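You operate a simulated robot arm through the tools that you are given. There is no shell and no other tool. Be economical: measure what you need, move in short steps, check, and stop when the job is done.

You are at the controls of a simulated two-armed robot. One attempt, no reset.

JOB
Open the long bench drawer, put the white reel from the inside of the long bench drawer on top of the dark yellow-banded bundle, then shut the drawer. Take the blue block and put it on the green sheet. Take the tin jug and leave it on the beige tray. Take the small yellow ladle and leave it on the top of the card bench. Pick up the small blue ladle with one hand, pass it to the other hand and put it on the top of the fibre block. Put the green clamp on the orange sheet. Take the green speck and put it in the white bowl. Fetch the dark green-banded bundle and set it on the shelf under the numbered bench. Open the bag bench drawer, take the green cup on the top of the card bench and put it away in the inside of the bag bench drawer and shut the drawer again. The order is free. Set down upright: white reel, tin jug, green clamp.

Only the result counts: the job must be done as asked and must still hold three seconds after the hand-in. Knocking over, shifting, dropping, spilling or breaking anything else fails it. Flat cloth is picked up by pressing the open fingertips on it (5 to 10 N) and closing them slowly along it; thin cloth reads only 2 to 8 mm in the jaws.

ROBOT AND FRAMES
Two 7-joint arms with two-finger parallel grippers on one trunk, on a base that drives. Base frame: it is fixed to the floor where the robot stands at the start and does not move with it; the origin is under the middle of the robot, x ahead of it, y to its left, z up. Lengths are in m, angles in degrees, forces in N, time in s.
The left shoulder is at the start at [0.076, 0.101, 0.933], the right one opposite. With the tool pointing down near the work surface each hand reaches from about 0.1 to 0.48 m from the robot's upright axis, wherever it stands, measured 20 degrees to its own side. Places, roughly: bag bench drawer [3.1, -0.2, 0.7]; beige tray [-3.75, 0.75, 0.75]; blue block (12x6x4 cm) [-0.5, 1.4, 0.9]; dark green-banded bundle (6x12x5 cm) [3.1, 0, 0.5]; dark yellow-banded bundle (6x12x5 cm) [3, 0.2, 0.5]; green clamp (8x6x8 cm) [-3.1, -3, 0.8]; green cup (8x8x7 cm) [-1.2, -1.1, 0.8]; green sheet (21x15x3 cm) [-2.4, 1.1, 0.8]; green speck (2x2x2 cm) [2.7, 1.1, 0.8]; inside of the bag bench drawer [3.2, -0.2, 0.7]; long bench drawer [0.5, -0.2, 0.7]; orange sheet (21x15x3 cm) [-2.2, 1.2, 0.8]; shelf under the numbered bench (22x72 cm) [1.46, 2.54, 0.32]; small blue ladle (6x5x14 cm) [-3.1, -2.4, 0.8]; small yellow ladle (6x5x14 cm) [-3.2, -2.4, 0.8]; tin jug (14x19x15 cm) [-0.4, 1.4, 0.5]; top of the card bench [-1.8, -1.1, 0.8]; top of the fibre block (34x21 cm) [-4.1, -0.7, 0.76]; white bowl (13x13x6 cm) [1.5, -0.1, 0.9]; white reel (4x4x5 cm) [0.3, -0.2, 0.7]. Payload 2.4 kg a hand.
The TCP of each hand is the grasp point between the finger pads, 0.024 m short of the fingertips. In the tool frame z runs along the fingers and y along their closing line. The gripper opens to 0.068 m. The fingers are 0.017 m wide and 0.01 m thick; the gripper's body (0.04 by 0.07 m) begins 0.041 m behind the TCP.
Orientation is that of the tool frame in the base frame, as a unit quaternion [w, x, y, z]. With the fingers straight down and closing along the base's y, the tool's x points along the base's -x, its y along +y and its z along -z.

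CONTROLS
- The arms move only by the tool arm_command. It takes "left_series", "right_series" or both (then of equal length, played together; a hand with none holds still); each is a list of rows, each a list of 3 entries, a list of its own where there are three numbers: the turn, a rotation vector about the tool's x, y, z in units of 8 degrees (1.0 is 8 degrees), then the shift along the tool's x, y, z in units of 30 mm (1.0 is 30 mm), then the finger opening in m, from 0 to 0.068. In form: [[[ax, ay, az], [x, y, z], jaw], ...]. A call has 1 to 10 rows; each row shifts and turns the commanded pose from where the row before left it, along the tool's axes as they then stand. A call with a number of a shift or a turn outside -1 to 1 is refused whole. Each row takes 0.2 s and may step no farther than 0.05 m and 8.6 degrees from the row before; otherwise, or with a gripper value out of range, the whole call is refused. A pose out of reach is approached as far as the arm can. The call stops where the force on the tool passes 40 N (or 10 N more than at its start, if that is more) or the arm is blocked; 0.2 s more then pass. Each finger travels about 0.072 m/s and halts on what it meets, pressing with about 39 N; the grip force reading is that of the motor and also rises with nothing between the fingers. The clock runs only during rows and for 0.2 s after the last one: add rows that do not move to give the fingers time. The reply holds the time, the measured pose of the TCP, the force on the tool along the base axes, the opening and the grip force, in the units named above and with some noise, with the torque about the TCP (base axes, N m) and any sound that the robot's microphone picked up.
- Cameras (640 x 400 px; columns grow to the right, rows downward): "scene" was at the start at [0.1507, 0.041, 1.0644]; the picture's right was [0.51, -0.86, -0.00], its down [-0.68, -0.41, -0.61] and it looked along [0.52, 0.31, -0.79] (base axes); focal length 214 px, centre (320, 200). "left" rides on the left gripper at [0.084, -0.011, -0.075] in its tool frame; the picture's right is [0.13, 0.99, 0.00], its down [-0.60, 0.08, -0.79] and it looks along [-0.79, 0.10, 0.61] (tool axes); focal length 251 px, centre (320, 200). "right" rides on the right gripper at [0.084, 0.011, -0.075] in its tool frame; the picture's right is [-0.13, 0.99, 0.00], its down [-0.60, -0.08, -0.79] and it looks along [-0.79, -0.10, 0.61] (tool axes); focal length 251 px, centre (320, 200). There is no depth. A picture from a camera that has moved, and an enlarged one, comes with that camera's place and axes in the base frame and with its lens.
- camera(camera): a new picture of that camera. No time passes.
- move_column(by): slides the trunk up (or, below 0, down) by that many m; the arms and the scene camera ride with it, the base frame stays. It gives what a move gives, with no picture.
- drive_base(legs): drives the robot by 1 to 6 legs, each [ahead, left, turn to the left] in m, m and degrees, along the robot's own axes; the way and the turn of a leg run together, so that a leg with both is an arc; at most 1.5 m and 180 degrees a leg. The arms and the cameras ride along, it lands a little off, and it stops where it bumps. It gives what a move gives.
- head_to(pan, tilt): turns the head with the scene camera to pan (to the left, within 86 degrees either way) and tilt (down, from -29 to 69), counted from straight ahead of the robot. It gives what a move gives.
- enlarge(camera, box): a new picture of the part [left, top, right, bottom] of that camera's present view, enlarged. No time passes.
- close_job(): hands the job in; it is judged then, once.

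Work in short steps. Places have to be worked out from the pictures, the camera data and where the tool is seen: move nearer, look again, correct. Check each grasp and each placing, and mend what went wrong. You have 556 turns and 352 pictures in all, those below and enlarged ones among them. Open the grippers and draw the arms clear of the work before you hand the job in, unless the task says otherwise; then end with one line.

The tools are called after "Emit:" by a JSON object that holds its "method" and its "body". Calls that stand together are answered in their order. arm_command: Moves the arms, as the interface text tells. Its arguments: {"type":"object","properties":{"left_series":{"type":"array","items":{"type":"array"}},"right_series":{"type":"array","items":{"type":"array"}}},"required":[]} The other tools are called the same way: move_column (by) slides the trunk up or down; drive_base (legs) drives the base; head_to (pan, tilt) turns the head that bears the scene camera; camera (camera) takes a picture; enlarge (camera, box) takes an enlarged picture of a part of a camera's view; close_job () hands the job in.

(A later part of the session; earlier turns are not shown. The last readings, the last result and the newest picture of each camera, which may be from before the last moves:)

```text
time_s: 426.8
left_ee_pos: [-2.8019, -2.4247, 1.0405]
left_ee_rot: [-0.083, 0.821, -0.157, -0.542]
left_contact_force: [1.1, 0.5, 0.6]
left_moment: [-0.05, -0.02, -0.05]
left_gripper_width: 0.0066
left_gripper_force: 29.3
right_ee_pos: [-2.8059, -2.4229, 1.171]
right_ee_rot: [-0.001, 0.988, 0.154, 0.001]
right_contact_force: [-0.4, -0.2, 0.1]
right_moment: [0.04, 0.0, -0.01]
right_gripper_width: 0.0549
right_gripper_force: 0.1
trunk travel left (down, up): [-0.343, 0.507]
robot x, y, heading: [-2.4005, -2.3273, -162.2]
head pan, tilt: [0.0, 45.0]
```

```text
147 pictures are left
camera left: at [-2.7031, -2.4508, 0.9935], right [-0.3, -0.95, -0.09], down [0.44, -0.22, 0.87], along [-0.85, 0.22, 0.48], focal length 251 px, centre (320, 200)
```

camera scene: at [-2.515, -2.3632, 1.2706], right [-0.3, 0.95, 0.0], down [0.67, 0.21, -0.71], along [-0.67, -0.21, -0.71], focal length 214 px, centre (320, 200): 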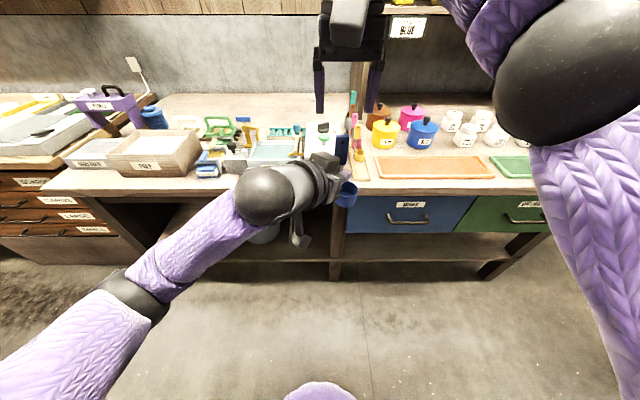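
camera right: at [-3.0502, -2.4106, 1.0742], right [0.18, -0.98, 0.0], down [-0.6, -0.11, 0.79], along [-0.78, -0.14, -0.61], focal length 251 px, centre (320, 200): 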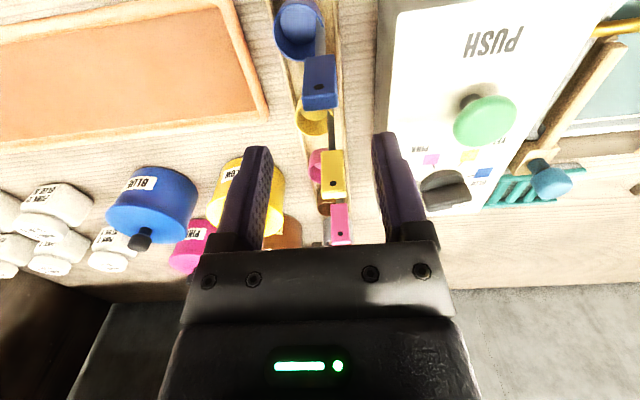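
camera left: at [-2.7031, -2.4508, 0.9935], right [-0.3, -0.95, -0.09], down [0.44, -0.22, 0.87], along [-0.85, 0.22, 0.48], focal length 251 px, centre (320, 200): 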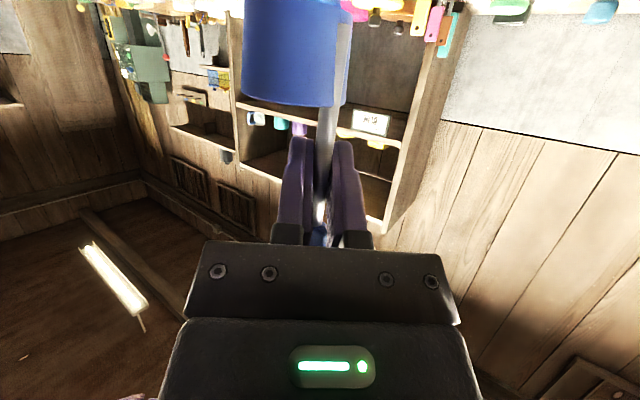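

Hand-over done. I tuck the left hand (with ladle) back, then go for the green clamp (near (-3.14, -2.99)).

Emit:
{"method": "arm_command", "body": {"left_series": [[[0, 0, 0], [0.151, 0.52, -0.85], 0.0], [[0, 0, 0], [0.151, 0.52, -0.85], 0.0], [[0, 0, 0], [0.151, 0.52, -0.85], 0.0], [[0, 0, 0], [0.151, 0.52, -0.85], 0.0], [[0, 0, 0], [0.151, 0.52, -0.85], 0.0], [[0, 0, 0], [0.151, 0.52, -0.85], 0.0]]}}

Emit:
{"method": "drive_base", "body": {"legs": [[0, 0.62, 0]]}}

Emit:
{"method": "head_to", "body": {"pan": 0, "tilt": 45}}

Emit:
{"method": "camera", "body": {"camera": "scene"}}

```text
time_s: 428.2
left_ee_pos: [-2.6924, -2.5655, 1.0806]
left_ee_rot: [-0.083, 0.822, -0.158, -0.541]
left_contact_force: [-0.4, -0.9, -1.1]
left_moment: [0.0, 0.02, -0.03]
left_gripper_width: 0.0075
left_gripper_force: 29.7
right_ee_pos: [-2.8062, -2.4232, 1.1719]
right_ee_rot: [-0.001, 0.988, 0.153, 0.001]
right_contact_force: [-0.5, 0.6, -0.5]
right_moment: [0.0, -0.01, 0.01]
right_gripper_width: 0.0554
right_gripper_force: 0.0
trunk travel left (down, up): [-0.343, 0.507]
robot x, y, heading: [-2.398, -2.3277, -162.5]
head pan, tilt: [0.0, 45.0]
```

```text
time_s: 431.7
left_ee_pos: [-2.5047, -3.1589, 1.0813]
left_ee_rot: [-0.084, 0.822, -0.158, -0.541]
left_contact_force: [-0.1, -0.2, -1.0]
left_moment: [-0.01, 0.04, 0.01]
left_gripper_width: 0.007
left_gripper_force: 29.5
right_ee_pos: [-2.6182, -3.0179, 1.1716]
right_ee_rot: [-0.001, 0.988, 0.153, 0.001]
right_contact_force: [-0.6, 0.7, 0.0]
right_moment: [0.01, 0.01, -0.03]
right_gripper_width: 0.055
right_gripper_force: 0.0
trunk travel left (down, up): [-0.343, 0.507]
robot x, y, heading: [-2.2142, -2.9219, -162.7]
head pan, tilt: [0.0, 45.0]
```

```text
time_s: 432.3
left_ee_pos: [-2.5045, -3.1588, 1.0814]
left_ee_rot: [-0.085, 0.822, -0.158, -0.541]
left_contact_force: [-0.4, 0.0, -0.8]
left_moment: [-0.03, 0.01, 0.0]
left_gripper_width: 0.007
left_gripper_force: 29.2
right_ee_pos: [-2.6175, -3.0173, 1.171]
right_ee_rot: [-0.001, 0.988, 0.152, 0.001]
right_contact_force: [-0.7, 0.9, 0.2]
right_moment: [0.01, -0.01, 0.02]
right_gripper_width: 0.0547
right_gripper_force: 0.1
trunk travel left (down, up): [-0.343, 0.507]
robot x, y, heading: [-2.2107, -2.9224, -162.2]
head pan, tilt: [0.0, 45.0]
```

```text
146 pictures are left
camera scene: at [-2.3264, -2.9574, 1.2705], right [-0.3, 0.95, 0.0], down [0.67, 0.21, -0.71], along [-0.67, -0.21, -0.71], focal length 214 px, centre (320, 200)
```

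scene: 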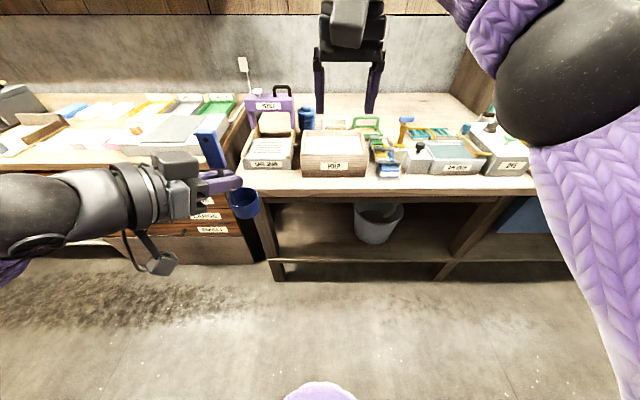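

I zoom on the three clamps.

Emit:
{"method": "enlarge", "body": {"camera": "scene", "box": [300, 90, 500, 200]}}

Emit:
{"method": "camera", "body": {"camera": "right"}}

```text
3.20 times, centred on (400, 145) of scene
camera zoom: at [-2.3264, -2.9574, 1.2705], right [-0.3, 0.95, 0.0], down [0.67, 0.21, -0.71], along [-0.67, -0.21, -0.71], focal length 686 px, centre (64, 376)
```

zoom: 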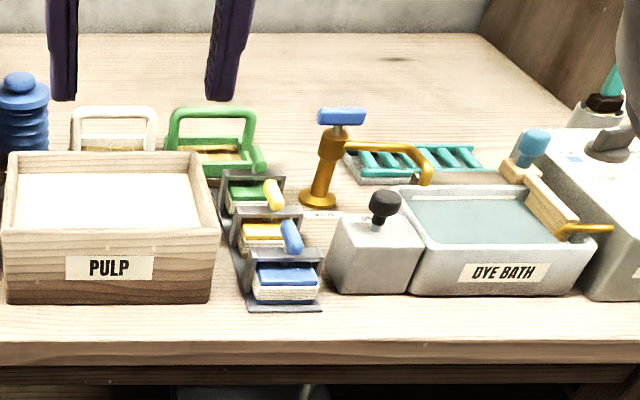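

```text
144 pictures are left
camera right: at [-2.5337, -3.0025, 1.2459], right [0.18, -0.98, 0.0], down [-0.6, -0.11, 0.79], along [-0.78, -0.14, -0.61], focal length 251 px, centre (320, 200)
```

right: 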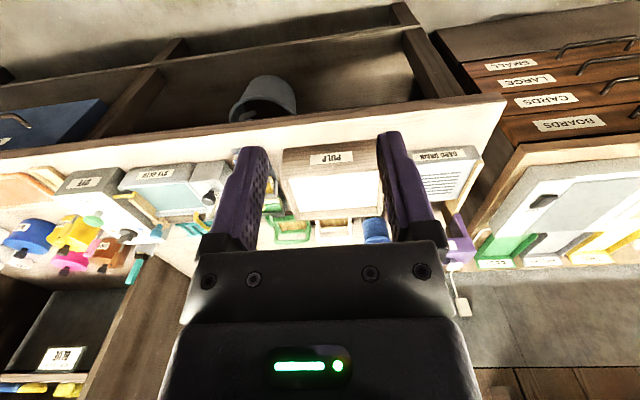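

The green clamp is the rear one of three between the PULP box and dye bath. I move in closer for a proper look.

Emit:
{"method": "drive_base", "body": {"legs": [[0.3, -0.09, 0]]}}

Emit:
{"method": "head_to", "body": {"pan": -15, "tilt": 50}}

Emit:
{"method": "enlarge", "body": {"camera": "scene", "box": [200, 60, 440, 240]}}

Emit:
{"method": "camera", "body": {"camera": "right"}}

```text
time_s: 434.4
left_ee_pos: [-2.8194, -3.1634, 1.0814]
left_ee_rot: [-0.085, 0.822, -0.159, -0.54]
left_contact_force: [-0.1, -0.2, -0.3]
left_moment: [-0.04, 0.0, 0.01]
left_gripper_width: 0.0073
left_gripper_force: 29.6
right_ee_pos: [-2.9322, -3.0217, 1.17]
right_ee_rot: [-0.001, 0.988, 0.152, 0.001]
right_contact_force: [-0.1, 1.1, 0.5]
right_moment: [0.03, -0.03, 0.02]
right_gripper_width: 0.0551
right_gripper_force: 0.0
trunk travel left (down, up): [-0.343, 0.507]
robot x, y, heading: [-2.5255, -2.9273, -162.4]
head pan, tilt: [0.0, 45.0]
```

```text
time_s: 435.2
left_ee_pos: [-2.819, -3.1634, 1.0805]
left_ee_rot: [-0.085, 0.822, -0.16, -0.54]
left_contact_force: [-0.3, 0.6, -1.0]
left_moment: [0.02, -0.02, 0.0]
left_gripper_width: 0.0072
left_gripper_force: 29.5
right_ee_pos: [-2.9317, -3.0222, 1.1722]
right_ee_rot: [0.0, 0.988, 0.151, 0.001]
right_contact_force: [-0.3, -0.1, -0.5]
right_moment: [-0.03, 0.0, 0.0]
right_gripper_width: 0.0548
right_gripper_force: 0.1
trunk travel left (down, up): [-0.343, 0.507]
robot x, y, heading: [-2.5234, -2.9272, -162.6]
head pan, tilt: [-15.0, 50.0]
```

```text
2.22 times, centred on (320, 150) of scene
camera zoom: at [-2.6397, -2.9411, 1.2637], right [-0.04, 1.0, 0.0], down [0.77, 0.03, -0.64], along [-0.64, -0.03, -0.77], focal length 477 px, centre (320, 311)
```

zoom: 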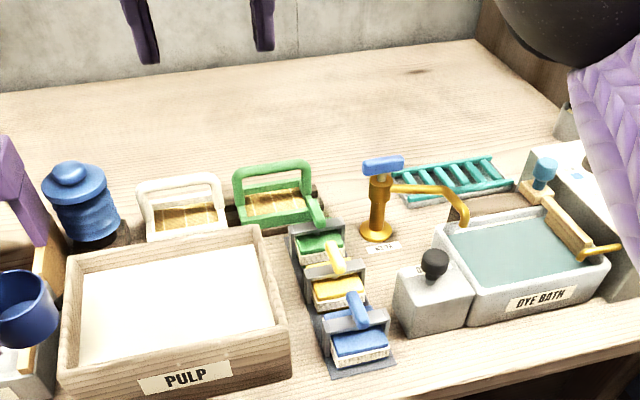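

```text
142 pictures are left
camera right: at [-2.8477, -3.007, 1.2459], right [0.18, -0.98, 0.0], down [-0.6, -0.11, 0.79], along [-0.78, -0.14, -0.61], focal length 251 px, centre (320, 200)
```

right: 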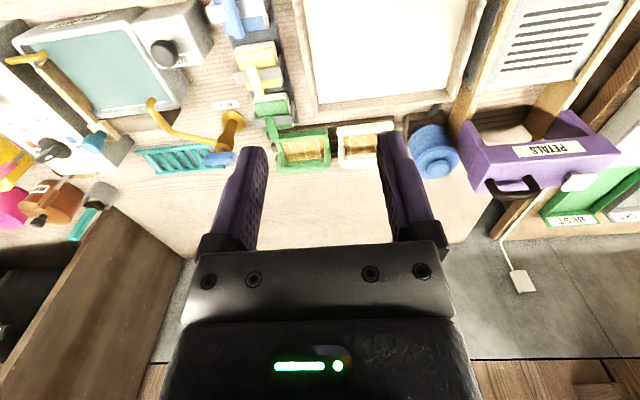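

I zoom further on the green one with both cameras.

Emit:
{"method": "enlarge", "body": {"camera": "right", "box": [200, 0, 340, 150]}}

Emit:
{"method": "enlarge", "body": {"camera": "scene", "box": [290, 120, 390, 240]}}

```text
2.67 times, centred on (270, 75) of right
camera zoom: at [-2.8477, -3.007, 1.2459], right [0.18, -0.98, 0.0], down [-0.6, -0.11, 0.79], along [-0.78, -0.14, -0.61], focal length 670 px, centre (453, 533)
```

zoom: 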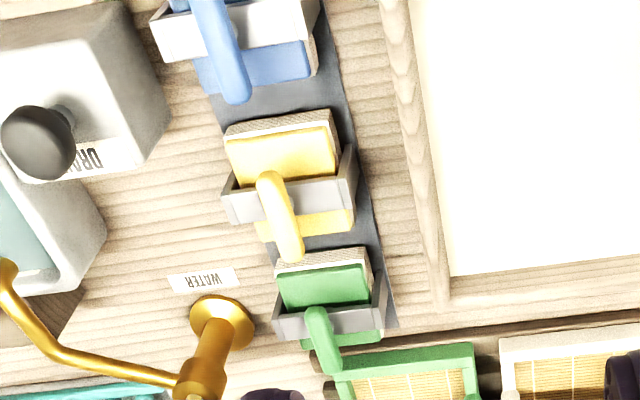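

```text
3.33 times, centred on (340, 180) of scene
camera zoom: at [-2.6397, -2.9411, 1.2637], right [-0.04, 1.0, 0.0], down [0.77, 0.03, -0.64], along [-0.64, -0.03, -0.77], focal length 715 px, centre (253, 267)
```

zoom: 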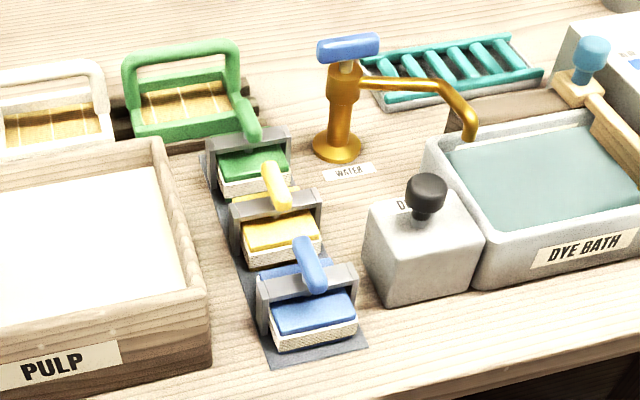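

I need a closer look: I move the right hand to the clamp's lateral line, pitch it 45° and bring it nearer.

Emit:
{"method": "arm_command", "body": {"right_series": [[[0, 0, 0], [0, -1, 0.3], 0.055], [[0, 0, 0], [0, -1, 0.3], 0.055], [[0, 0, 0], [0, -1, 0.3], 0.055], [[0, 0, 0], [0, -1, 0.3], 0.055], [[0, -0.93, 0], [0, 0, 0], 0.055], [[0, -0.93, 0], [0, 0, 0], 0.055], [[0, -0.93, 0], [0, 0, 0], 0.055], [[0, -0.93, 0], [0, 0, 0], 0.055], [[0, -0.93, 0], [0, 0, 0], 0.055], [[0, -0.93, 0], [0, 0, 0], 0.055]]}}

Emit:
{"method": "camera", "body": {"camera": "right"}}

```text
time_s: 437.4
left_ee_pos: [-2.8189, -3.1621, 1.0804]
left_ee_rot: [-0.085, 0.821, -0.158, -0.541]
left_contact_force: [0.5, -1.1, -0.8]
left_moment: [0.02, -0.01, -0.02]
left_gripper_width: 0.007
left_gripper_force: 29.5
right_ee_pos: [-2.9663, -2.9074, 1.1351]
right_ee_rot: [0.058, 0.914, 0.142, -0.376]
right_contact_force: [0.1, 0.3, 1.1]
right_moment: [-0.01, -0.01, 0.0]
right_gripper_width: 0.0551
right_gripper_force: 0.1
trunk travel left (down, up): [-0.343, 0.507]
robot x, y, heading: [-2.5217, -2.9291, -162.5]
head pan, tilt: [-15.0, 50.0]
```

```text
139 pictures are left
camera right: at [-2.8561, -2.8835, 1.1296], right [0.21, -0.97, 0.09], down [0.1, 0.11, 0.99], along [-0.97, -0.2, 0.12], focal length 251 px, centre (320, 200)
```

right: 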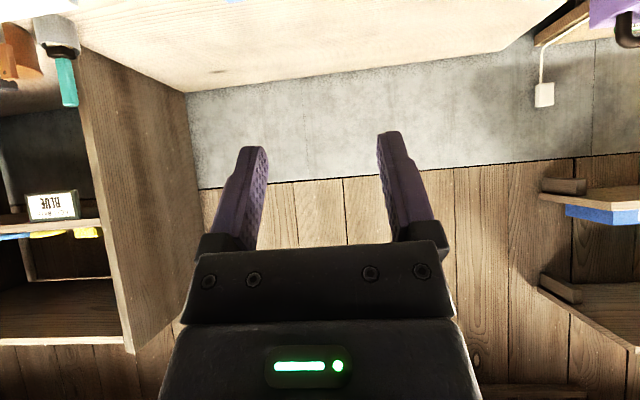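

Too level; I go back to vertical and lower for a closer top view.

Emit:
{"method": "arm_command", "body": {"right_series": [[[0, 0.93, 0], [0, 0, 0], 0.055], [[0, 0.93, 0], [0, 0, 0], 0.055], [[0, 0.93, 0], [0, 0, 0], 0.055], [[0, 0.93, 0], [0, 0, 0], 0.055], [[0, 0.93, 0], [0, 0, 0], 0.055], [[0, 0.93, 0], [0, 0, 0], 0.055], [[0, 0, 0], [-0.2, -0.2, 1], 0.055], [[0, 0, 0], [-0.2, -0.2, 1], 0.055], [[0, 0, 0], [-0.2, -0.2, 1], 0.055]]}}

Emit:
{"method": "enlarge", "body": {"camera": "right", "box": [180, 0, 460, 200]}}

Emit:
{"method": "enlarge", "body": {"camera": "scene", "box": [290, 120, 390, 240]}}

```text
time_s: 439.4
left_ee_pos: [-2.8196, -3.164, 1.0812]
left_ee_rot: [-0.084, 0.822, -0.159, -0.54]
left_contact_force: [0.3, -0.1, -0.4]
left_moment: [0.02, -0.01, 0.0]
left_gripper_width: 0.0071
left_gripper_force: 29.5
right_ee_pos: [-2.9913, -2.8951, 1.0457]
right_ee_rot: [-0.001, 0.988, 0.152, 0.001]
right_contact_force: [0.6, -0.2, 0.5]
right_moment: [-0.04, -0.02, -0.01]
right_gripper_width: 0.0548
right_gripper_force: 0.1
trunk travel left (down, up): [-0.343, 0.507]
robot x, y, heading: [-2.5288, -2.9242, -162.4]
head pan, tilt: [-15.0, 50.0]
```

```text
2.00 times, centred on (320, 100) of right
camera zoom: at [-2.9063, -2.8802, 1.1203], right [0.18, -0.98, 0.0], down [-0.6, -0.11, 0.79], along [-0.78, -0.14, -0.61], focal length 503 px, centre (320, 400)
```

zoom: 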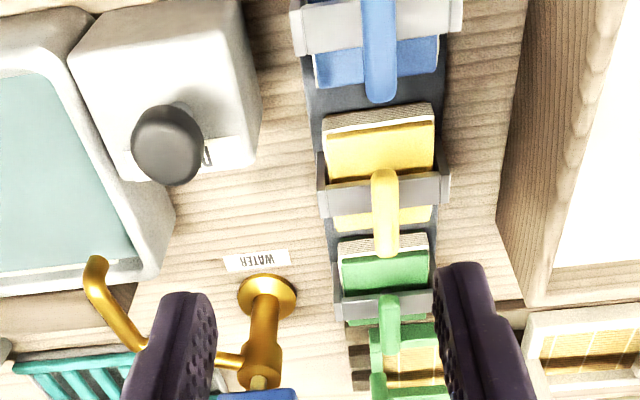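

```text
3.33 times, centred on (340, 180) of scene
camera zoom: at [-2.6398, -2.941, 1.2636], right [-0.04, 1.0, 0.0], down [0.77, 0.03, -0.64], along [-0.64, -0.03, -0.77], focal length 715 px, centre (253, 267)
```

zoom: 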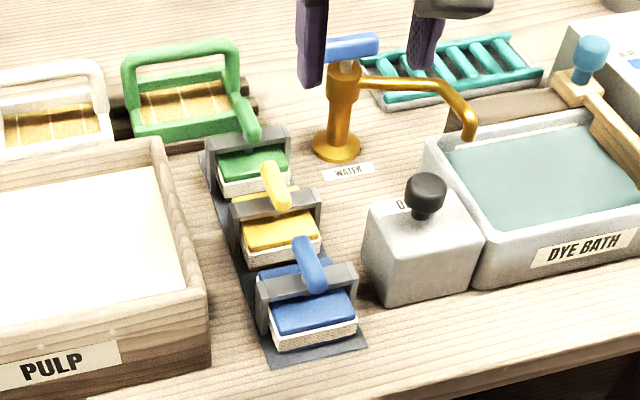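

The green clamp's lever is horizontal: from (-3.101, -2.960) to (-3.149, -2.973), z≈0.878. I'll grip the lever with the hand pitched 35°; first move the base 5 cm closer and pitch.

Emit:
{"method": "drive_base", "body": {"legs": [[0.05, 0, 0]]}}

Emit:
{"method": "arm_command", "body": {"right_series": [[[0, -0.875, 0], [0, 0, 0], 0.045], [[0, -0.875, 0], [0, 0, 0], 0.045], [[0, -0.875, 0], [0, 0, 0], 0.045], [[0, -0.875, 0], [0, 0, 0], 0.045], [[0, -0.875, 0], [0, 0, 0], 0.045]]}}

```text
time_s: 440.4
left_ee_pos: [-2.8677, -3.1784, 1.0816]
left_ee_rot: [-0.085, 0.821, -0.159, -0.541]
left_contact_force: [-0.2, 0.2, 0.1]
left_moment: [-0.01, 0.03, -0.01]
left_gripper_width: 0.0072
left_gripper_force: 29.8
right_ee_pos: [-3.0397, -2.9123, 1.0463]
right_ee_rot: [-0.001, 0.988, 0.152, 0.001]
right_contact_force: [0.0, -0.3, 0.2]
right_moment: [-0.02, -0.06, 0.0]
right_gripper_width: 0.0549
right_gripper_force: 0.1
trunk travel left (down, up): [-0.343, 0.507]
robot x, y, heading: [-2.5713, -2.943, -162.4]
head pan, tilt: [-15.0, 50.0]
```

```text
time_s: 441.6
left_ee_pos: [-2.8682, -3.1771, 1.0812]
left_ee_rot: [-0.083, 0.822, -0.157, -0.541]
left_contact_force: [-0.3, -0.4, -1.4]
left_moment: [0.07, 0.0, 0.01]
left_gripper_width: 0.0071
left_gripper_force: 29.0
right_ee_pos: [-3.0386, -2.9101, 1.045]
right_ee_rot: [0.046, 0.943, 0.145, -0.297]
right_contact_force: [-0.1, 0.1, 0.1]
right_moment: [0.02, 0.0, 0.0]
right_gripper_width: 0.045
right_gripper_force: 0.0
trunk travel left (down, up): [-0.343, 0.507]
robot x, y, heading: [-2.5713, -2.9446, -162.3]
head pan, tilt: [-15.0, 50.0]
```

Emit:
{"method": "arm_command", "body": {"right_series": [[[0, 0, 0], [0.085, 0.185, 0.833], 0.045], [[0, 0, 0], [0.085, 0.185, 0.833], 0.045], [[0, 0, 0], [0.085, 0.185, 0.833], 0.045], [[0, 0, 0], [0.085, 0.185, 0.833], 0.045], [[0, 0, 0], [0.085, 0.185, 0.833], 0.045]]}}

Emit:
{"method": "camera", "body": {"camera": "right"}}

Emit:
{"method": "enlarge", "body": {"camera": "scene", "box": [260, 110, 420, 250]}}

```text
time_s: 442.8
left_ee_pos: [-2.8682, -3.1778, 1.0791]
left_ee_rot: [-0.085, 0.821, -0.158, -0.541]
left_contact_force: [-0.6, -0.6, -1.1]
left_moment: [0.01, 0.05, 0.03]
left_gripper_width: 0.007
left_gripper_force: 29.5
right_ee_pos: [-3.0891, -2.9546, 0.9357]
right_ee_rot: [0.045, 0.943, 0.146, -0.297]
right_contact_force: [0.4, 0.4, 0.4]
right_moment: [0.03, 0.02, -0.01]
right_gripper_width: 0.045
right_gripper_force: 0.1
trunk travel left (down, up): [-0.343, 0.507]
robot x, y, heading: [-2.5684, -2.9441, -162.4]
head pan, tilt: [-15.0, 50.0]
```

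```text
136 pictures are left
camera right: at [-2.9774, -2.931, 0.9487], right [0.2, -0.98, 0.07], down [-0.06, 0.06, 1.0], along [-0.98, -0.2, -0.05], focal length 251 px, centre (320, 200)
```

right: 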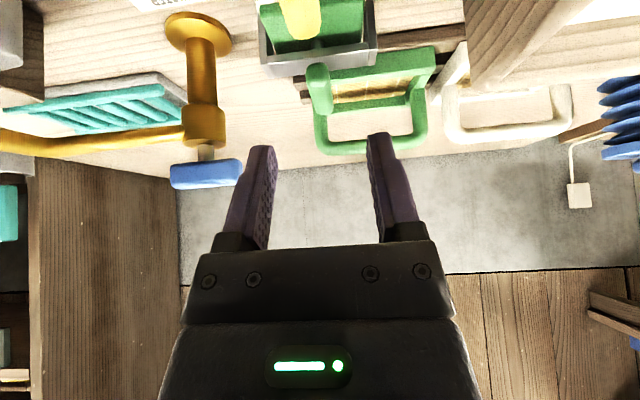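

```text
2.86 times, centred on (340, 180) of scene
camera zoom: at [-2.6878, -2.9562, 1.2636], right [-0.04, 1.0, 0.0], down [0.77, 0.03, -0.64], along [-0.64, -0.03, -0.77], focal length 613 px, centre (263, 257)
```

zoom: 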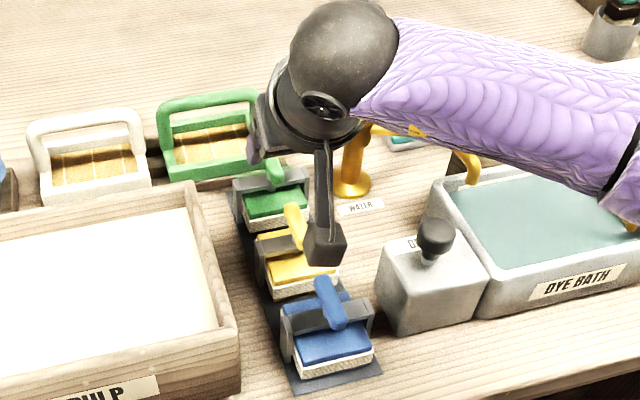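

The lever lies right on the approach line. I advance 7 cm along the fingers.

Emit:
{"method": "arm_command", "body": {"right_series": [[[0, 0, 0], [0, 0, 0.8], 0.045], [[0, 0, 0], [0, 0, 0.8], 0.045], [[0, 0, 0], [0, 0, 0.65], 0.045]]}}

Emit:
{"method": "camera", "body": {"camera": "right"}}

Emit:
{"method": "enlarge", "body": {"camera": "scene", "box": [260, 110, 420, 250]}}

```text
time_s: 443.6
left_ee_pos: [-2.8676, -3.1783, 1.0802]
left_ee_rot: [-0.085, 0.822, -0.159, -0.54]
left_contact_force: [0.1, -0.4, -0.4]
left_moment: [-0.05, 0.0, 0.03]
left_gripper_width: 0.0073
left_gripper_force: 29.5
right_ee_pos: [-3.1269, -2.9664, 0.8797]
right_ee_rot: [0.044, 0.943, 0.145, -0.296]
right_contact_force: [0.2, 0.6, 0.3]
right_moment: [0.03, -0.02, -0.01]
right_gripper_width: 0.0451
right_gripper_force: 0.0
trunk travel left (down, up): [-0.343, 0.507]
robot x, y, heading: [-2.5732, -2.944, -162.3]
head pan, tilt: [-15.0, 50.0]
```

```text
134 pictures are left
camera right: at [-3.0145, -2.942, 0.8931], right [0.2, -0.98, 0.07], down [-0.06, 0.06, 1.0], along [-0.98, -0.2, -0.05], focal length 251 px, centre (320, 200)
```

right: 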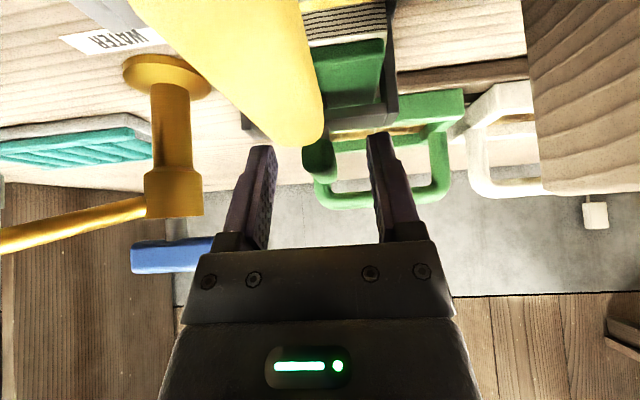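

```text
2.86 times, centred on (340, 180) of scene
camera zoom: at [-2.6878, -2.9562, 1.2636], right [-0.04, 1.0, 0.0], down [0.77, 0.03, -0.64], along [-0.64, -0.03, -0.77], focal length 613 px, centre (263, 257)
```

zoom: 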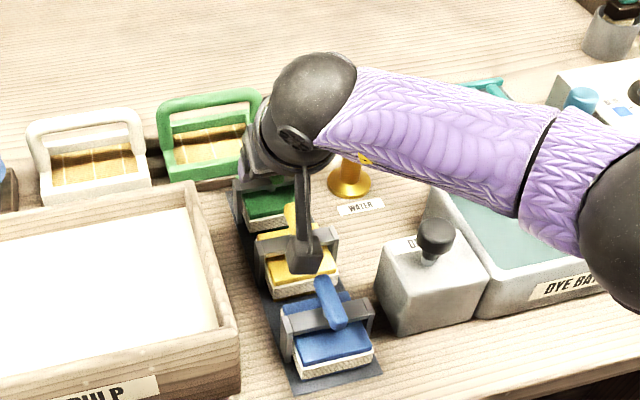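

The green lever is between the fingers. I close.

Emit:
{"method": "arm_command", "body": {"right_series": [[[0, 0, 0], [0, 0, 0], 0.03], [[0, 0, 0], [0, 0, 0], 0.015], [[0, 0, 0], [0, 0, 0], 0.0], [[0, 0, 0], [0, 0, 0], 0.0], [[0, 0, 0], [0, 0, 0], 0.0]]}}

Emit:
{"method": "camera", "body": {"camera": "right"}}

```text
time_s: 444.8
left_ee_pos: [-2.8663, -3.1789, 1.0809]
left_ee_rot: [-0.084, 0.822, -0.159, -0.541]
left_contact_force: [0.5, -0.3, -1.1]
left_moment: [-0.03, -0.03, 0.01]
left_gripper_width: 0.0072
left_gripper_force: 29.2
right_ee_pos: [-3.1258, -2.9654, 0.8805]
right_ee_rot: [0.045, 0.943, 0.146, -0.296]
right_contact_force: [0.1, -0.1, 0.0]
right_moment: [-0.02, -0.06, 0.01]
right_gripper_width: 0.0135
right_gripper_force: 33.7
trunk travel left (down, up): [-0.343, 0.507]
robot x, y, heading: [-2.5727, -2.9418, -162.4]
head pan, tilt: [-15.0, 50.0]
```

```text
132 pictures are left
camera right: at [-3.0144, -2.942, 0.8935], right [0.2, -0.98, 0.07], down [-0.06, 0.06, 1.0], along [-0.98, -0.2, -0.05], focal length 251 px, centre (320, 200)
```

right: 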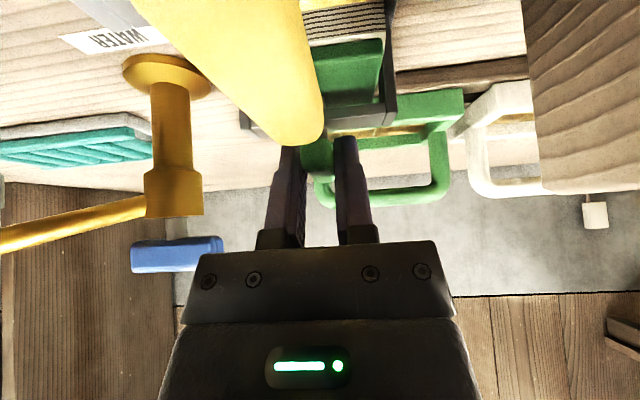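

Gripped (13.5 mm). I lift with the trunk 6 cm and look.

Emit:
{"method": "move_column", "body": {"by": 0.06}}

Emit:
{"method": "camera", "body": {"camera": "right"}}

Emit:
{"method": "enlarge", "body": {"camera": "scene", "box": [260, 110, 420, 250]}}

```text
time_s: 445.8
left_ee_pos: [-2.867, -3.1783, 1.1397]
left_ee_rot: [-0.085, 0.822, -0.16, -0.54]
left_contact_force: [0.1, -0.4, -0.2]
left_moment: [-0.01, -0.01, -0.01]
left_gripper_width: 0.0073
left_gripper_force: 29.6
right_ee_pos: [-3.1253, -2.9669, 0.9408]
right_ee_rot: [0.045, 0.943, 0.146, -0.296]
right_contact_force: [-0.6, -0.3, -0.7]
right_moment: [0.03, -0.02, 0.01]
right_gripper_width: 0.0137
right_gripper_force: 33.5
trunk travel left (down, up): [-0.403, 0.447]
robot x, y, heading: [-2.5717, -2.9431, -162.5]
head pan, tilt: [-15.0, 50.0]
```

```text
131 pictures are left
camera right: at [-3.0143, -2.9429, 0.9534], right [0.2, -0.98, 0.07], down [-0.06, 0.06, 1.0], along [-0.98, -0.2, -0.05], focal length 251 px, centre (320, 200)
```

right: 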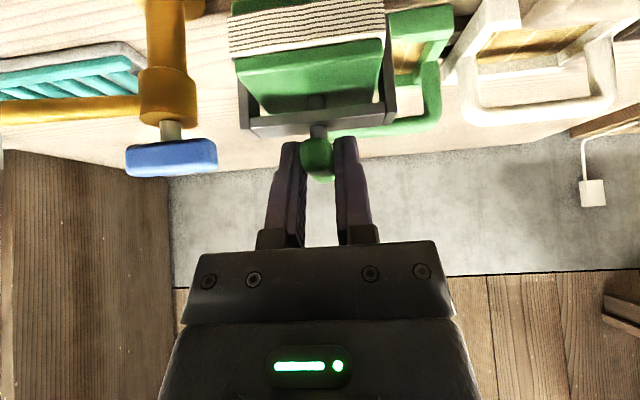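

```text
2.86 times, centred on (340, 180) of scene
camera zoom: at [-2.6791, -2.9534, 1.3241], right [-0.04, 1.0, 0.0], down [0.77, 0.03, -0.64], along [-0.64, -0.03, -0.77], focal length 613 px, centre (263, 257)
```

zoom: 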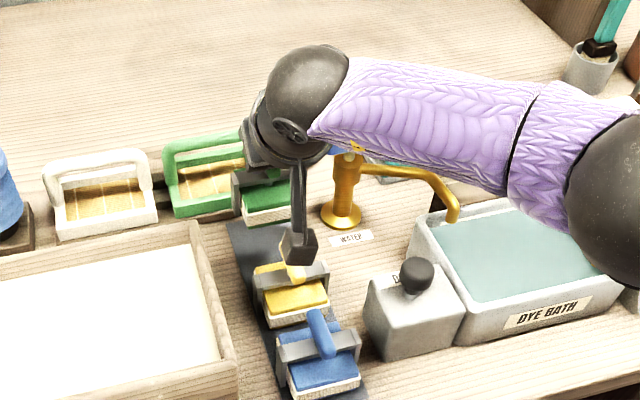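

The clamp is held level. I raise, back away, turn north and head for the fibre block.

Emit:
{"method": "move_column", "body": {"by": 0.1}}

Emit:
{"method": "drive_base", "body": {"legs": [[-0.35, 0, 0], [0, 0, -107.5], [0.64, 0.31, 0], [0.95, 0.18, 0], [0.65, 0.07, 0]]}}

Emit:
{"method": "head_to", "body": {"pan": 70, "tilt": 30}}

Emit:
{"method": "camera", "body": {"camera": "scene"}}

```text
time_s: 447.1
left_ee_pos: [-2.8673, -3.1779, 1.2404]
left_ee_rot: [-0.085, 0.822, -0.159, -0.541]
left_contact_force: [0.0, -1.2, 0.4]
left_moment: [-0.01, 0.0, 0.0]
left_gripper_width: 0.0069
left_gripper_force: 29.4
right_ee_pos: [-3.1254, -2.9673, 1.0413]
right_ee_rot: [0.044, 0.943, 0.145, -0.297]
right_contact_force: [-0.4, -0.4, -0.2]
right_moment: [0.0, 0.0, 0.04]
right_gripper_width: 0.0133
right_gripper_force: 33.2
trunk travel left (down, up): [-0.503, 0.347]
robot x, y, heading: [-2.573, -2.9444, -162.6]
head pan, tilt: [-15.0, 50.0]
```

```text
time_s: 465.2
left_ee_pos: [-2.9285, -0.2383, 1.2403]
left_ee_rot: [0.487, -0.355, 0.758, 0.25]
left_contact_force: [0.4, 0.5, 0.1]
left_moment: [0.0, 0.01, 0.0]
left_gripper_width: 0.0072
left_gripper_force: 29.5
right_ee_pos: [-2.6489, -0.0568, 1.0401]
right_ee_rot: [0.213, -0.673, 0.676, 0.211]
right_contact_force: [0.3, 0.2, -1.4]
right_moment: [-0.01, 0.0, -0.01]
right_gripper_width: 0.0134
right_gripper_force: 33.1
trunk travel left (down, up): [-0.503, 0.347]
robot x, y, heading: [-2.7955, -0.5931, 89.9]
head pan, tilt: [-15.0, 50.0]
```

```text
time_s: 466.8
left_ee_pos: [-2.9282, -0.2386, 1.2402]
left_ee_rot: [0.487, -0.356, 0.757, 0.251]
left_contact_force: [-0.1, 0.5, -1.4]
left_moment: [0.01, -0.01, 0.01]
left_gripper_width: 0.0073
left_gripper_force: 29.8
right_ee_pos: [-2.6483, -0.0579, 1.0404]
right_ee_rot: [0.213, -0.673, 0.676, 0.211]
right_contact_force: [0.8, -0.5, -1.8]
right_moment: [-0.02, 0.03, 0.02]
right_gripper_width: 0.0134
right_gripper_force: 33.6
trunk travel left (down, up): [-0.503, 0.347]
robot x, y, heading: [-2.7948, -0.5877, 89.9]
head pan, tilt: [70.0, 30.0]
```

```text
129 pictures are left
camera scene: at [-2.8798, -0.5374, 1.4541], right [0.35, 0.94, 0.0], down [0.47, -0.17, -0.87], along [-0.81, 0.3, -0.5], focal length 214 px, centre (320, 200)
```

scene: 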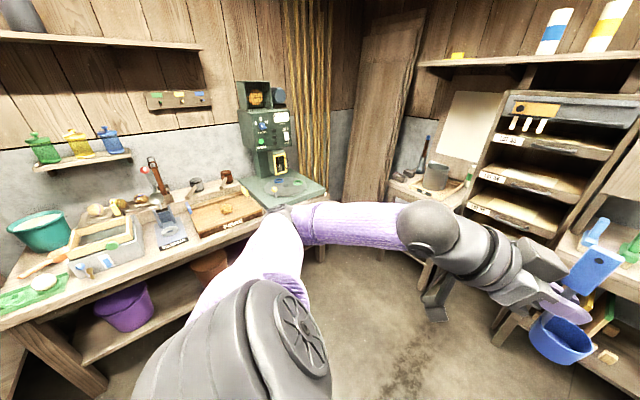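

The fibre board is on the west bench near (-4.0, -0.69). I retract the clamp hand, turn to face that bench and approach.

Emit:
{"method": "arm_command", "body": {"right_series": [[[0, 0, 0], [0.82, 0, -0.574], 0.0], [[0, 0, 0], [0.82, 0, -0.574], 0.0], [[0, 0, 0], [0.82, 0, -0.574], 0.0], [[0, 0, 0], [0.82, 0, -0.574], 0.0]]}}

Emit:
{"method": "drive_base", "body": {"legs": [[0, 0, 110], [0.43, -0.459, 0]]}}

Emit:
{"method": "head_to", "body": {"pan": 10, "tilt": 45}}

Emit:
{"method": "camera", "body": {"camera": "scene"}}

```text
time_s: 467.8
left_ee_pos: [-2.9281, -0.2386, 1.2401]
left_ee_rot: [0.487, -0.356, 0.758, 0.25]
left_contact_force: [-0.2, -0.9, -0.6]
left_moment: [0.01, 0.05, 0.01]
left_gripper_width: 0.0071
left_gripper_force: 29.8
right_ee_pos: [-2.6495, -0.177, 1.0407]
right_ee_rot: [0.213, -0.673, 0.676, 0.212]
right_contact_force: [0.3, -0.6, -1.0]
right_moment: [0.0, 0.03, 0.01]
right_gripper_width: 0.0136
right_gripper_force: 33.5
trunk travel left (down, up): [-0.503, 0.347]
robot x, y, heading: [-2.7946, -0.5918, 89.7]
head pan, tilt: [70.0, 30.0]
```

```text
time_s: 476.0
left_ee_pos: [-3.6412, -0.5617, 1.2397]
left_ee_rot: [-0.07, 0.826, -0.137, -0.543]
left_contact_force: [0.8, -0.2, -0.8]
left_moment: [-0.03, 0.0, 0.0]
left_gripper_width: 0.0072
left_gripper_force: 29.3
right_ee_pos: [-3.7979, -0.3214, 1.0408]
right_ee_rot: [0.052, 0.939, 0.17, -0.295]
right_contact_force: [-0.3, 0.2, -0.6]
right_moment: [0.0, -0.05, 0.05]
right_gripper_width: 0.0135
right_gripper_force: 33.3
trunk travel left (down, up): [-0.503, 0.347]
robot x, y, heading: [-3.3585, -0.3097, -159.4]
head pan, tilt: [70.0, 30.0]
```

```text
time_s: 477.3
left_ee_pos: [-3.6401, -0.5617, 1.2405]
left_ee_rot: [-0.069, 0.826, -0.136, -0.543]
left_contact_force: [-0.9, -0.3, -1.2]
left_moment: [0.02, 0.01, 0.01]
left_gripper_width: 0.0075
left_gripper_force: 29.7
right_ee_pos: [-3.7982, -0.3216, 1.0409]
right_ee_rot: [0.053, 0.939, 0.17, -0.295]
right_contact_force: [-0.1, -0.4, -0.7]
right_moment: [0.02, -0.03, 0.01]
right_gripper_width: 0.0135
right_gripper_force: 33.6
trunk travel left (down, up): [-0.503, 0.347]
robot x, y, heading: [-3.3538, -0.3122, -159.6]
head pan, tilt: [10.0, 45.0]
```

```text
128 pictures are left
camera scene: at [-3.4469, -0.3569, 1.4316], right [-0.51, 0.86, 0.0], down [0.61, 0.36, -0.71], along [-0.61, -0.36, -0.71], focal length 214 px, centre (320, 200)
```

scene: 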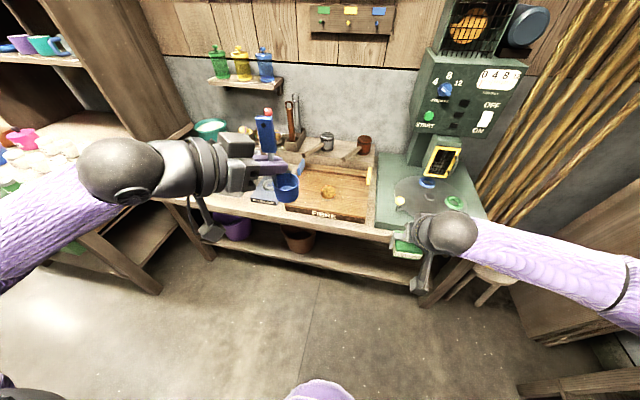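

The fibre block top is ~0.76 high with a small lump in its middle. I'll set the ladle on its left part; to keep the wrist camera clear, I first yaw the left hand to point straight ahead.

Emit:
{"method": "arm_command", "body": {"left_series": [[[-0.848, 0.03, -0.368], [0, 0, 0], 0.0], [[-0.848, 0.03, -0.368], [0, 0, 0], 0.0], [[-0.848, 0.03, -0.368], [0, 0, 0], 0.0], [[-0.848, 0.03, -0.368], [0, 0, 0], 0.0], [[-0.848, 0.03, -0.368], [0, 0, 0], 0.0]]}}

Emit:
{"method": "camera", "body": {"camera": "left"}}

Emit:
{"method": "enlarge", "body": {"camera": "scene", "box": [220, 100, 440, 250]}}

```text
time_s: 478.5
left_ee_pos: [-3.6575, -0.5694, 1.2434]
left_ee_rot: [0.107, 0.826, 0.132, -0.537]
left_contact_force: [0.5, -0.1, -1.0]
left_moment: [-0.05, 0.0, -0.01]
left_gripper_width: 0.0074
left_gripper_force: 29.7
left hand out of reach, approached as far as the arm can: row 2, 3, 4
right_ee_pos: [-3.7971, -0.3217, 1.0396]
right_ee_rot: [0.053, 0.939, 0.17, -0.295]
right_contact_force: [-0.8, -0.2, -0.5]
right_moment: [0.0, 0.0, 0.0]
right_gripper_width: 0.0137
right_gripper_force: 33.3
trunk travel left (down, up): [-0.503, 0.347]
robot x, y, heading: [-3.3581, -0.3136, -159.1]
head pan, tilt: [10.0, 45.0]
```

```text
127 pictures are left
camera left: at [-3.5635, -0.5248, 1.195], right [0.38, -0.92, -0.08], down [0.47, 0.12, 0.87], along [-0.79, -0.37, 0.48], focal length 251 px, centre (320, 200)
```

left: 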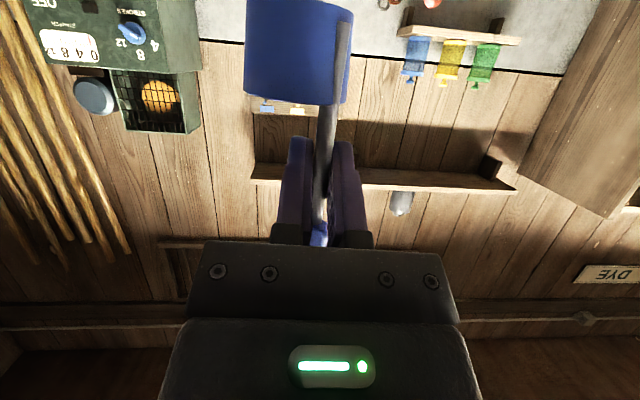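

```text
2.67 times, centred on (330, 175) of scene
camera zoom: at [-3.4471, -0.3566, 1.4315], right [-0.51, 0.86, 0.0], down [0.61, 0.36, -0.71], along [-0.61, -0.36, -0.71], focal length 572 px, centre (293, 267)
```

zoom: 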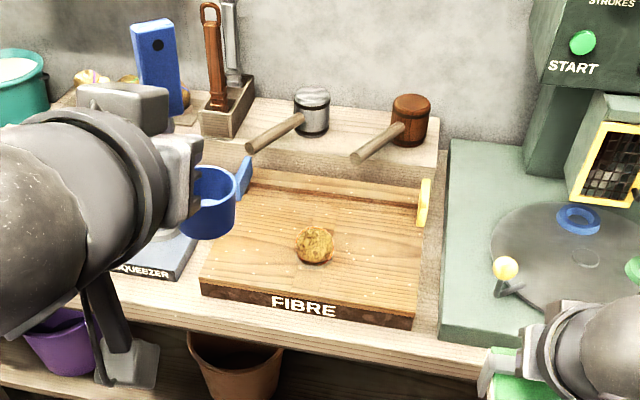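

Left hand points straight in now. I raise and retract the clamp hand, then lower the trunk and approach with the ladle.

Emit:
{"method": "arm_command", "body": {"right_series": [[[0, 0, 0], [-0.228, 0, -0.95], 0.0], [[0, 0, 0], [-0.228, 0, -0.95], 0.0], [[0, 0, 0], [-0.228, 0, -0.95], 0.0], [[0, 0, 0], [-0.228, 0, -0.95], 0.0], [[0, 0, 0], [-0.228, 0, -0.95], 0.0], [[0, 0, 0], [-0.228, 0, -0.95], 0.0], [[0, 0, 0], [-0.228, 0, -0.95], 0.0], [[0, 0, 0], [-0.228, 0, -0.95], 0.0]]}}

Emit:
{"method": "move_column", "body": {"by": -0.25}}

Emit:
{"method": "drive_base", "body": {"legs": [[0.15, 0.06, 0]]}}

Emit:
{"method": "camera", "body": {"camera": "scene"}}

```text
time_s: 480.3
left_ee_pos: [-3.6567, -0.5698, 1.2424]
left_ee_rot: [0.106, 0.826, 0.131, -0.538]
left_contact_force: [0.3, 1.0, -0.5]
left_moment: [-0.01, 0.01, -0.02]
left_gripper_width: 0.0074
left_gripper_force: 29.0
right_ee_pos: [-3.7168, -0.2927, 1.2584]
right_ee_rot: [0.053, 0.939, 0.171, -0.295]
right_contact_force: [-0.3, -0.1, -0.6]
right_moment: [0.02, -0.02, 0.02]
right_gripper_width: 0.0135
right_gripper_force: 33.4
trunk travel left (down, up): [-0.503, 0.347]
robot x, y, heading: [-3.358, -0.3092, -159.4]
head pan, tilt: [10.0, 45.0]
```

```text
time_s: 482.9
left_ee_pos: [-3.6767, -0.5762, 0.9525]
left_ee_rot: [0.097, 0.855, 0.136, -0.49]
left_contact_force: [-0.3, -0.3, -1.5]
left_moment: [0.01, -0.02, -0.03]
left_gripper_width: 0.0071
left_gripper_force: 29.0
right_ee_pos: [-3.7163, -0.2913, 1.0092]
right_ee_rot: [0.053, 0.938, 0.171, -0.296]
right_contact_force: [-1.3, -0.3, -0.2]
right_moment: [0.0, -0.03, -0.04]
right_gripper_width: 0.0136
right_gripper_force: 34.0
trunk travel left (down, up): [-0.253, 0.597]
robot x, y, heading: [-3.3595, -0.3106, -159.8]
head pan, tilt: [10.0, 45.0]
```

```text
time_s: 484.3
left_ee_pos: [-3.7957, -0.6864, 0.9504]
left_ee_rot: [0.097, 0.856, 0.137, -0.49]
left_contact_force: [-0.8, 0.2, -1.4]
left_moment: [-0.01, -0.04, 0.02]
left_gripper_width: 0.0073
left_gripper_force: 29.2
right_ee_pos: [-3.8368, -0.4017, 1.0089]
right_ee_rot: [0.053, 0.938, 0.171, -0.295]
right_contact_force: [-0.5, -0.6, -0.8]
right_moment: [0.0, -0.06, 0.0]
right_gripper_width: 0.0135
right_gripper_force: 34.1
trunk travel left (down, up): [-0.253, 0.597]
robot x, y, heading: [-3.4743, -0.4205, -159.5]
head pan, tilt: [10.0, 45.0]
```

```text
125 pictures are left
camera scene: at [-3.6036, -0.4801, 1.1794], right [-0.51, 0.86, 0.0], down [0.61, 0.36, -0.71], along [-0.61, -0.36, -0.71], focal length 214 px, centre (320, 200)
```

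scene: 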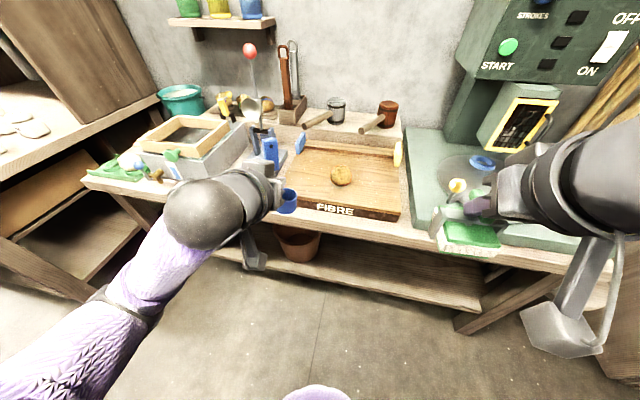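

I extend the left arm forward 12 cm while re-levelling it by 7°.

Emit:
{"method": "arm_command", "body": {"left_series": [[[0, -0.1, 0], [-0.5, 0, 0.866], 0.0], [[0, -0.2, 0], [-0.48, 0, 0.87], 0.0], [[0, -0.25, 0], [-0.45, 0, 0.88], 0.0], [[0, -0.3, 0], [-0.42, 0, 0.9], 0.0]]}}

Emit:
{"method": "camera", "body": {"camera": "left"}}

Emit:
{"method": "enlarge", "body": {"camera": "scene", "box": [200, 90, 440, 270]}}

```text
time_s: 485.3
left_ee_pos: [-3.9089, -0.7253, 0.9508]
left_ee_rot: [0.105, 0.825, 0.13, -0.54]
left_contact_force: [0.0, 0.4, -1.3]
left_moment: [0.0, -0.02, -0.03]
left_gripper_width: 0.0071
left_gripper_force: 29.9
right_ee_pos: [-3.8365, -0.4009, 1.0086]
right_ee_rot: [0.052, 0.939, 0.17, -0.295]
right_contact_force: [0.5, 0.0, -0.3]
right_moment: [-0.01, 0.03, -0.02]
right_gripper_width: 0.0134
right_gripper_force: 33.6
trunk travel left (down, up): [-0.253, 0.597]
robot x, y, heading: [-3.4768, -0.4199, -159.3]
head pan, tilt: [10.0, 45.0]
```

```text
124 pictures are left
camera left: at [-3.8156, -0.6816, 0.9027], right [0.37, -0.92, -0.09], down [0.48, 0.11, 0.87], along [-0.79, -0.37, 0.48], focal length 251 px, centre (320, 200)
```

left: 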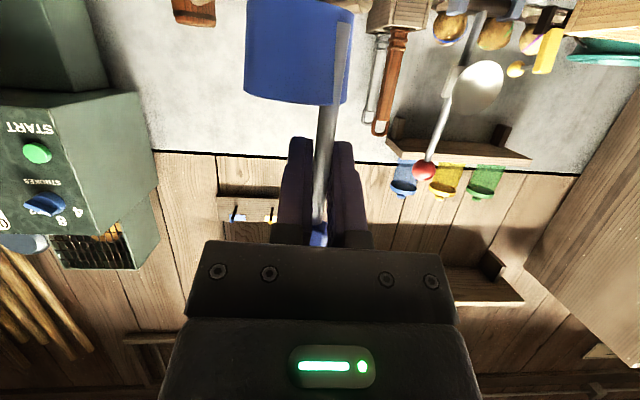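

```text
2.22 times, centred on (320, 180) of scene
camera zoom: at [-3.6036, -0.48, 1.1794], right [-0.51, 0.86, 0.0], down [0.61, 0.36, -0.71], along [-0.61, -0.36, -0.71], focal length 477 px, centre (320, 244)
```

zoom: 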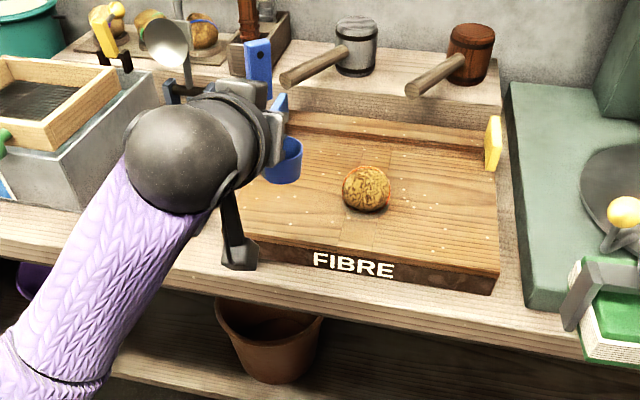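

Emit:
{"method": "drive_base", "body": {"legs": [[0.1, 0, 0]]}}

Emit:
{"method": "enlarge", "body": {"camera": "scene", "box": [200, 90, 440, 270]}}

```text
time_s: 486.5
left_ee_pos: [-4.0023, -0.7587, 0.9506]
left_ee_rot: [0.104, 0.825, 0.13, -0.54]
left_contact_force: [-0.6, 0.4, -1.7]
left_moment: [-0.01, -0.01, 0.0]
left_gripper_width: 0.0074
left_gripper_force: 29.5
right_ee_pos: [-3.9309, -0.4378, 1.0091]
right_ee_rot: [0.052, 0.939, 0.17, -0.295]
right_contact_force: [0.2, -0.5, -1.5]
right_moment: [-0.01, 0.0, 0.01]
right_gripper_width: 0.0136
right_gripper_force: 32.9
trunk travel left (down, up): [-0.253, 0.597]
robot x, y, heading: [-3.5733, -0.4561, -159.4]
head pan, tilt: [10.0, 45.0]
```

```text
2.22 times, centred on (320, 180) of scene
camera zoom: at [-3.6976, -0.5151, 1.1794], right [-0.51, 0.86, 0.0], down [0.61, 0.36, -0.71], along [-0.61, -0.36, -0.71], focal length 477 px, centre (320, 244)
```

zoom: 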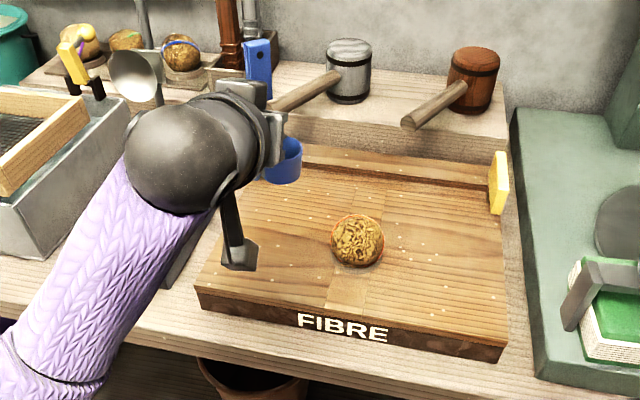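

The drop point is well on the block's left part. I raise the clamp hand 10 cm more, then lower the trunk.

Emit:
{"method": "arm_command", "body": {"right_series": [[[0, 0, 0], [-0.2, 0, -0.95], 0.0], [[0, 0, 0], [-0.2, 0, -0.95], 0.0], [[0, 0, 0], [-0.2, 0, -0.95], 0.0], [[0, 0, 0], [-0.2, 0, -0.95], 0.0]]}}

Emit:
{"method": "move_column", "body": {"by": -0.1}}

Emit:
{"method": "enlarge", "body": {"camera": "scene", "box": [200, 90, 440, 270]}}

Emit:
{"method": "camera", "body": {"camera": "left"}}

```text
time_s: 487.5
left_ee_pos: [-4.0041, -0.7605, 0.9517]
left_ee_rot: [0.104, 0.825, 0.13, -0.541]
left_contact_force: [-0.8, -0.3, -0.6]
left_moment: [0.0, -0.04, 0.0]
left_gripper_width: 0.0071
left_gripper_force: 29.8
right_ee_pos: [-3.8896, -0.4208, 1.1147]
right_ee_rot: [0.052, 0.939, 0.17, -0.294]
right_contact_force: [0.0, 0.2, -1.0]
right_moment: [0.0, 0.01, -0.01]
right_gripper_width: 0.0134
right_gripper_force: 33.2
trunk travel left (down, up): [-0.253, 0.597]
robot x, y, heading: [-3.5739, -0.457, -159.4]
head pan, tilt: [10.0, 45.0]
```

```text
time_s: 488.8
left_ee_pos: [-4.0025, -0.7601, 0.8522]
left_ee_rot: [0.105, 0.825, 0.13, -0.54]
left_contact_force: [-0.2, 0.4, -0.3]
left_moment: [0.01, 0.02, 0.03]
left_gripper_width: 0.0071
left_gripper_force: 29.5
right_ee_pos: [-3.8877, -0.4202, 1.0167]
right_ee_rot: [0.053, 0.939, 0.17, -0.295]
right_contact_force: [0.3, -0.1, 0.1]
right_moment: [0.03, -0.03, 0.01]
right_gripper_width: 0.0136
right_gripper_force: 33.4
trunk travel left (down, up): [-0.153, 0.697]
robot x, y, heading: [-3.5745, -0.452, -159.4]
head pan, tilt: [10.0, 45.0]
```

```text
2.22 times, centred on (320, 180) of scene
camera zoom: at [-3.7224, -0.5244, 1.0774], right [-0.51, 0.86, 0.0], down [0.61, 0.36, -0.71], along [-0.61, -0.36, -0.71], focal length 477 px, centre (320, 244)
```

zoom: 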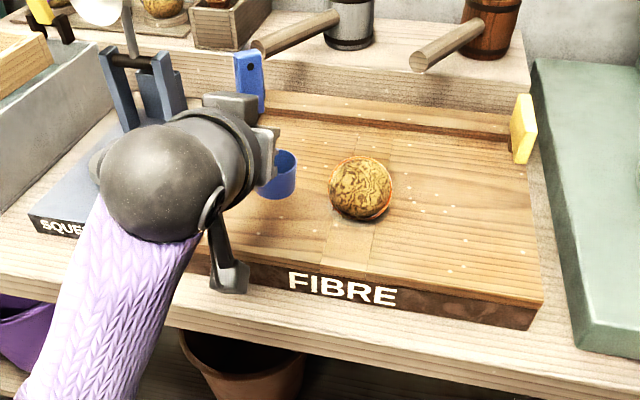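

```text
120 pictures are left
camera left: at [-3.909, -0.7166, 0.803], right [0.37, -0.92, -0.09], down [0.48, 0.11, 0.87], along [-0.79, -0.37, 0.49], focal length 251 px, centre (320, 200)
```

left: 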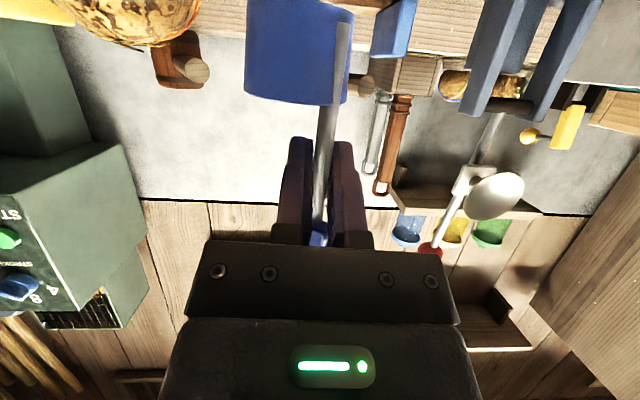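

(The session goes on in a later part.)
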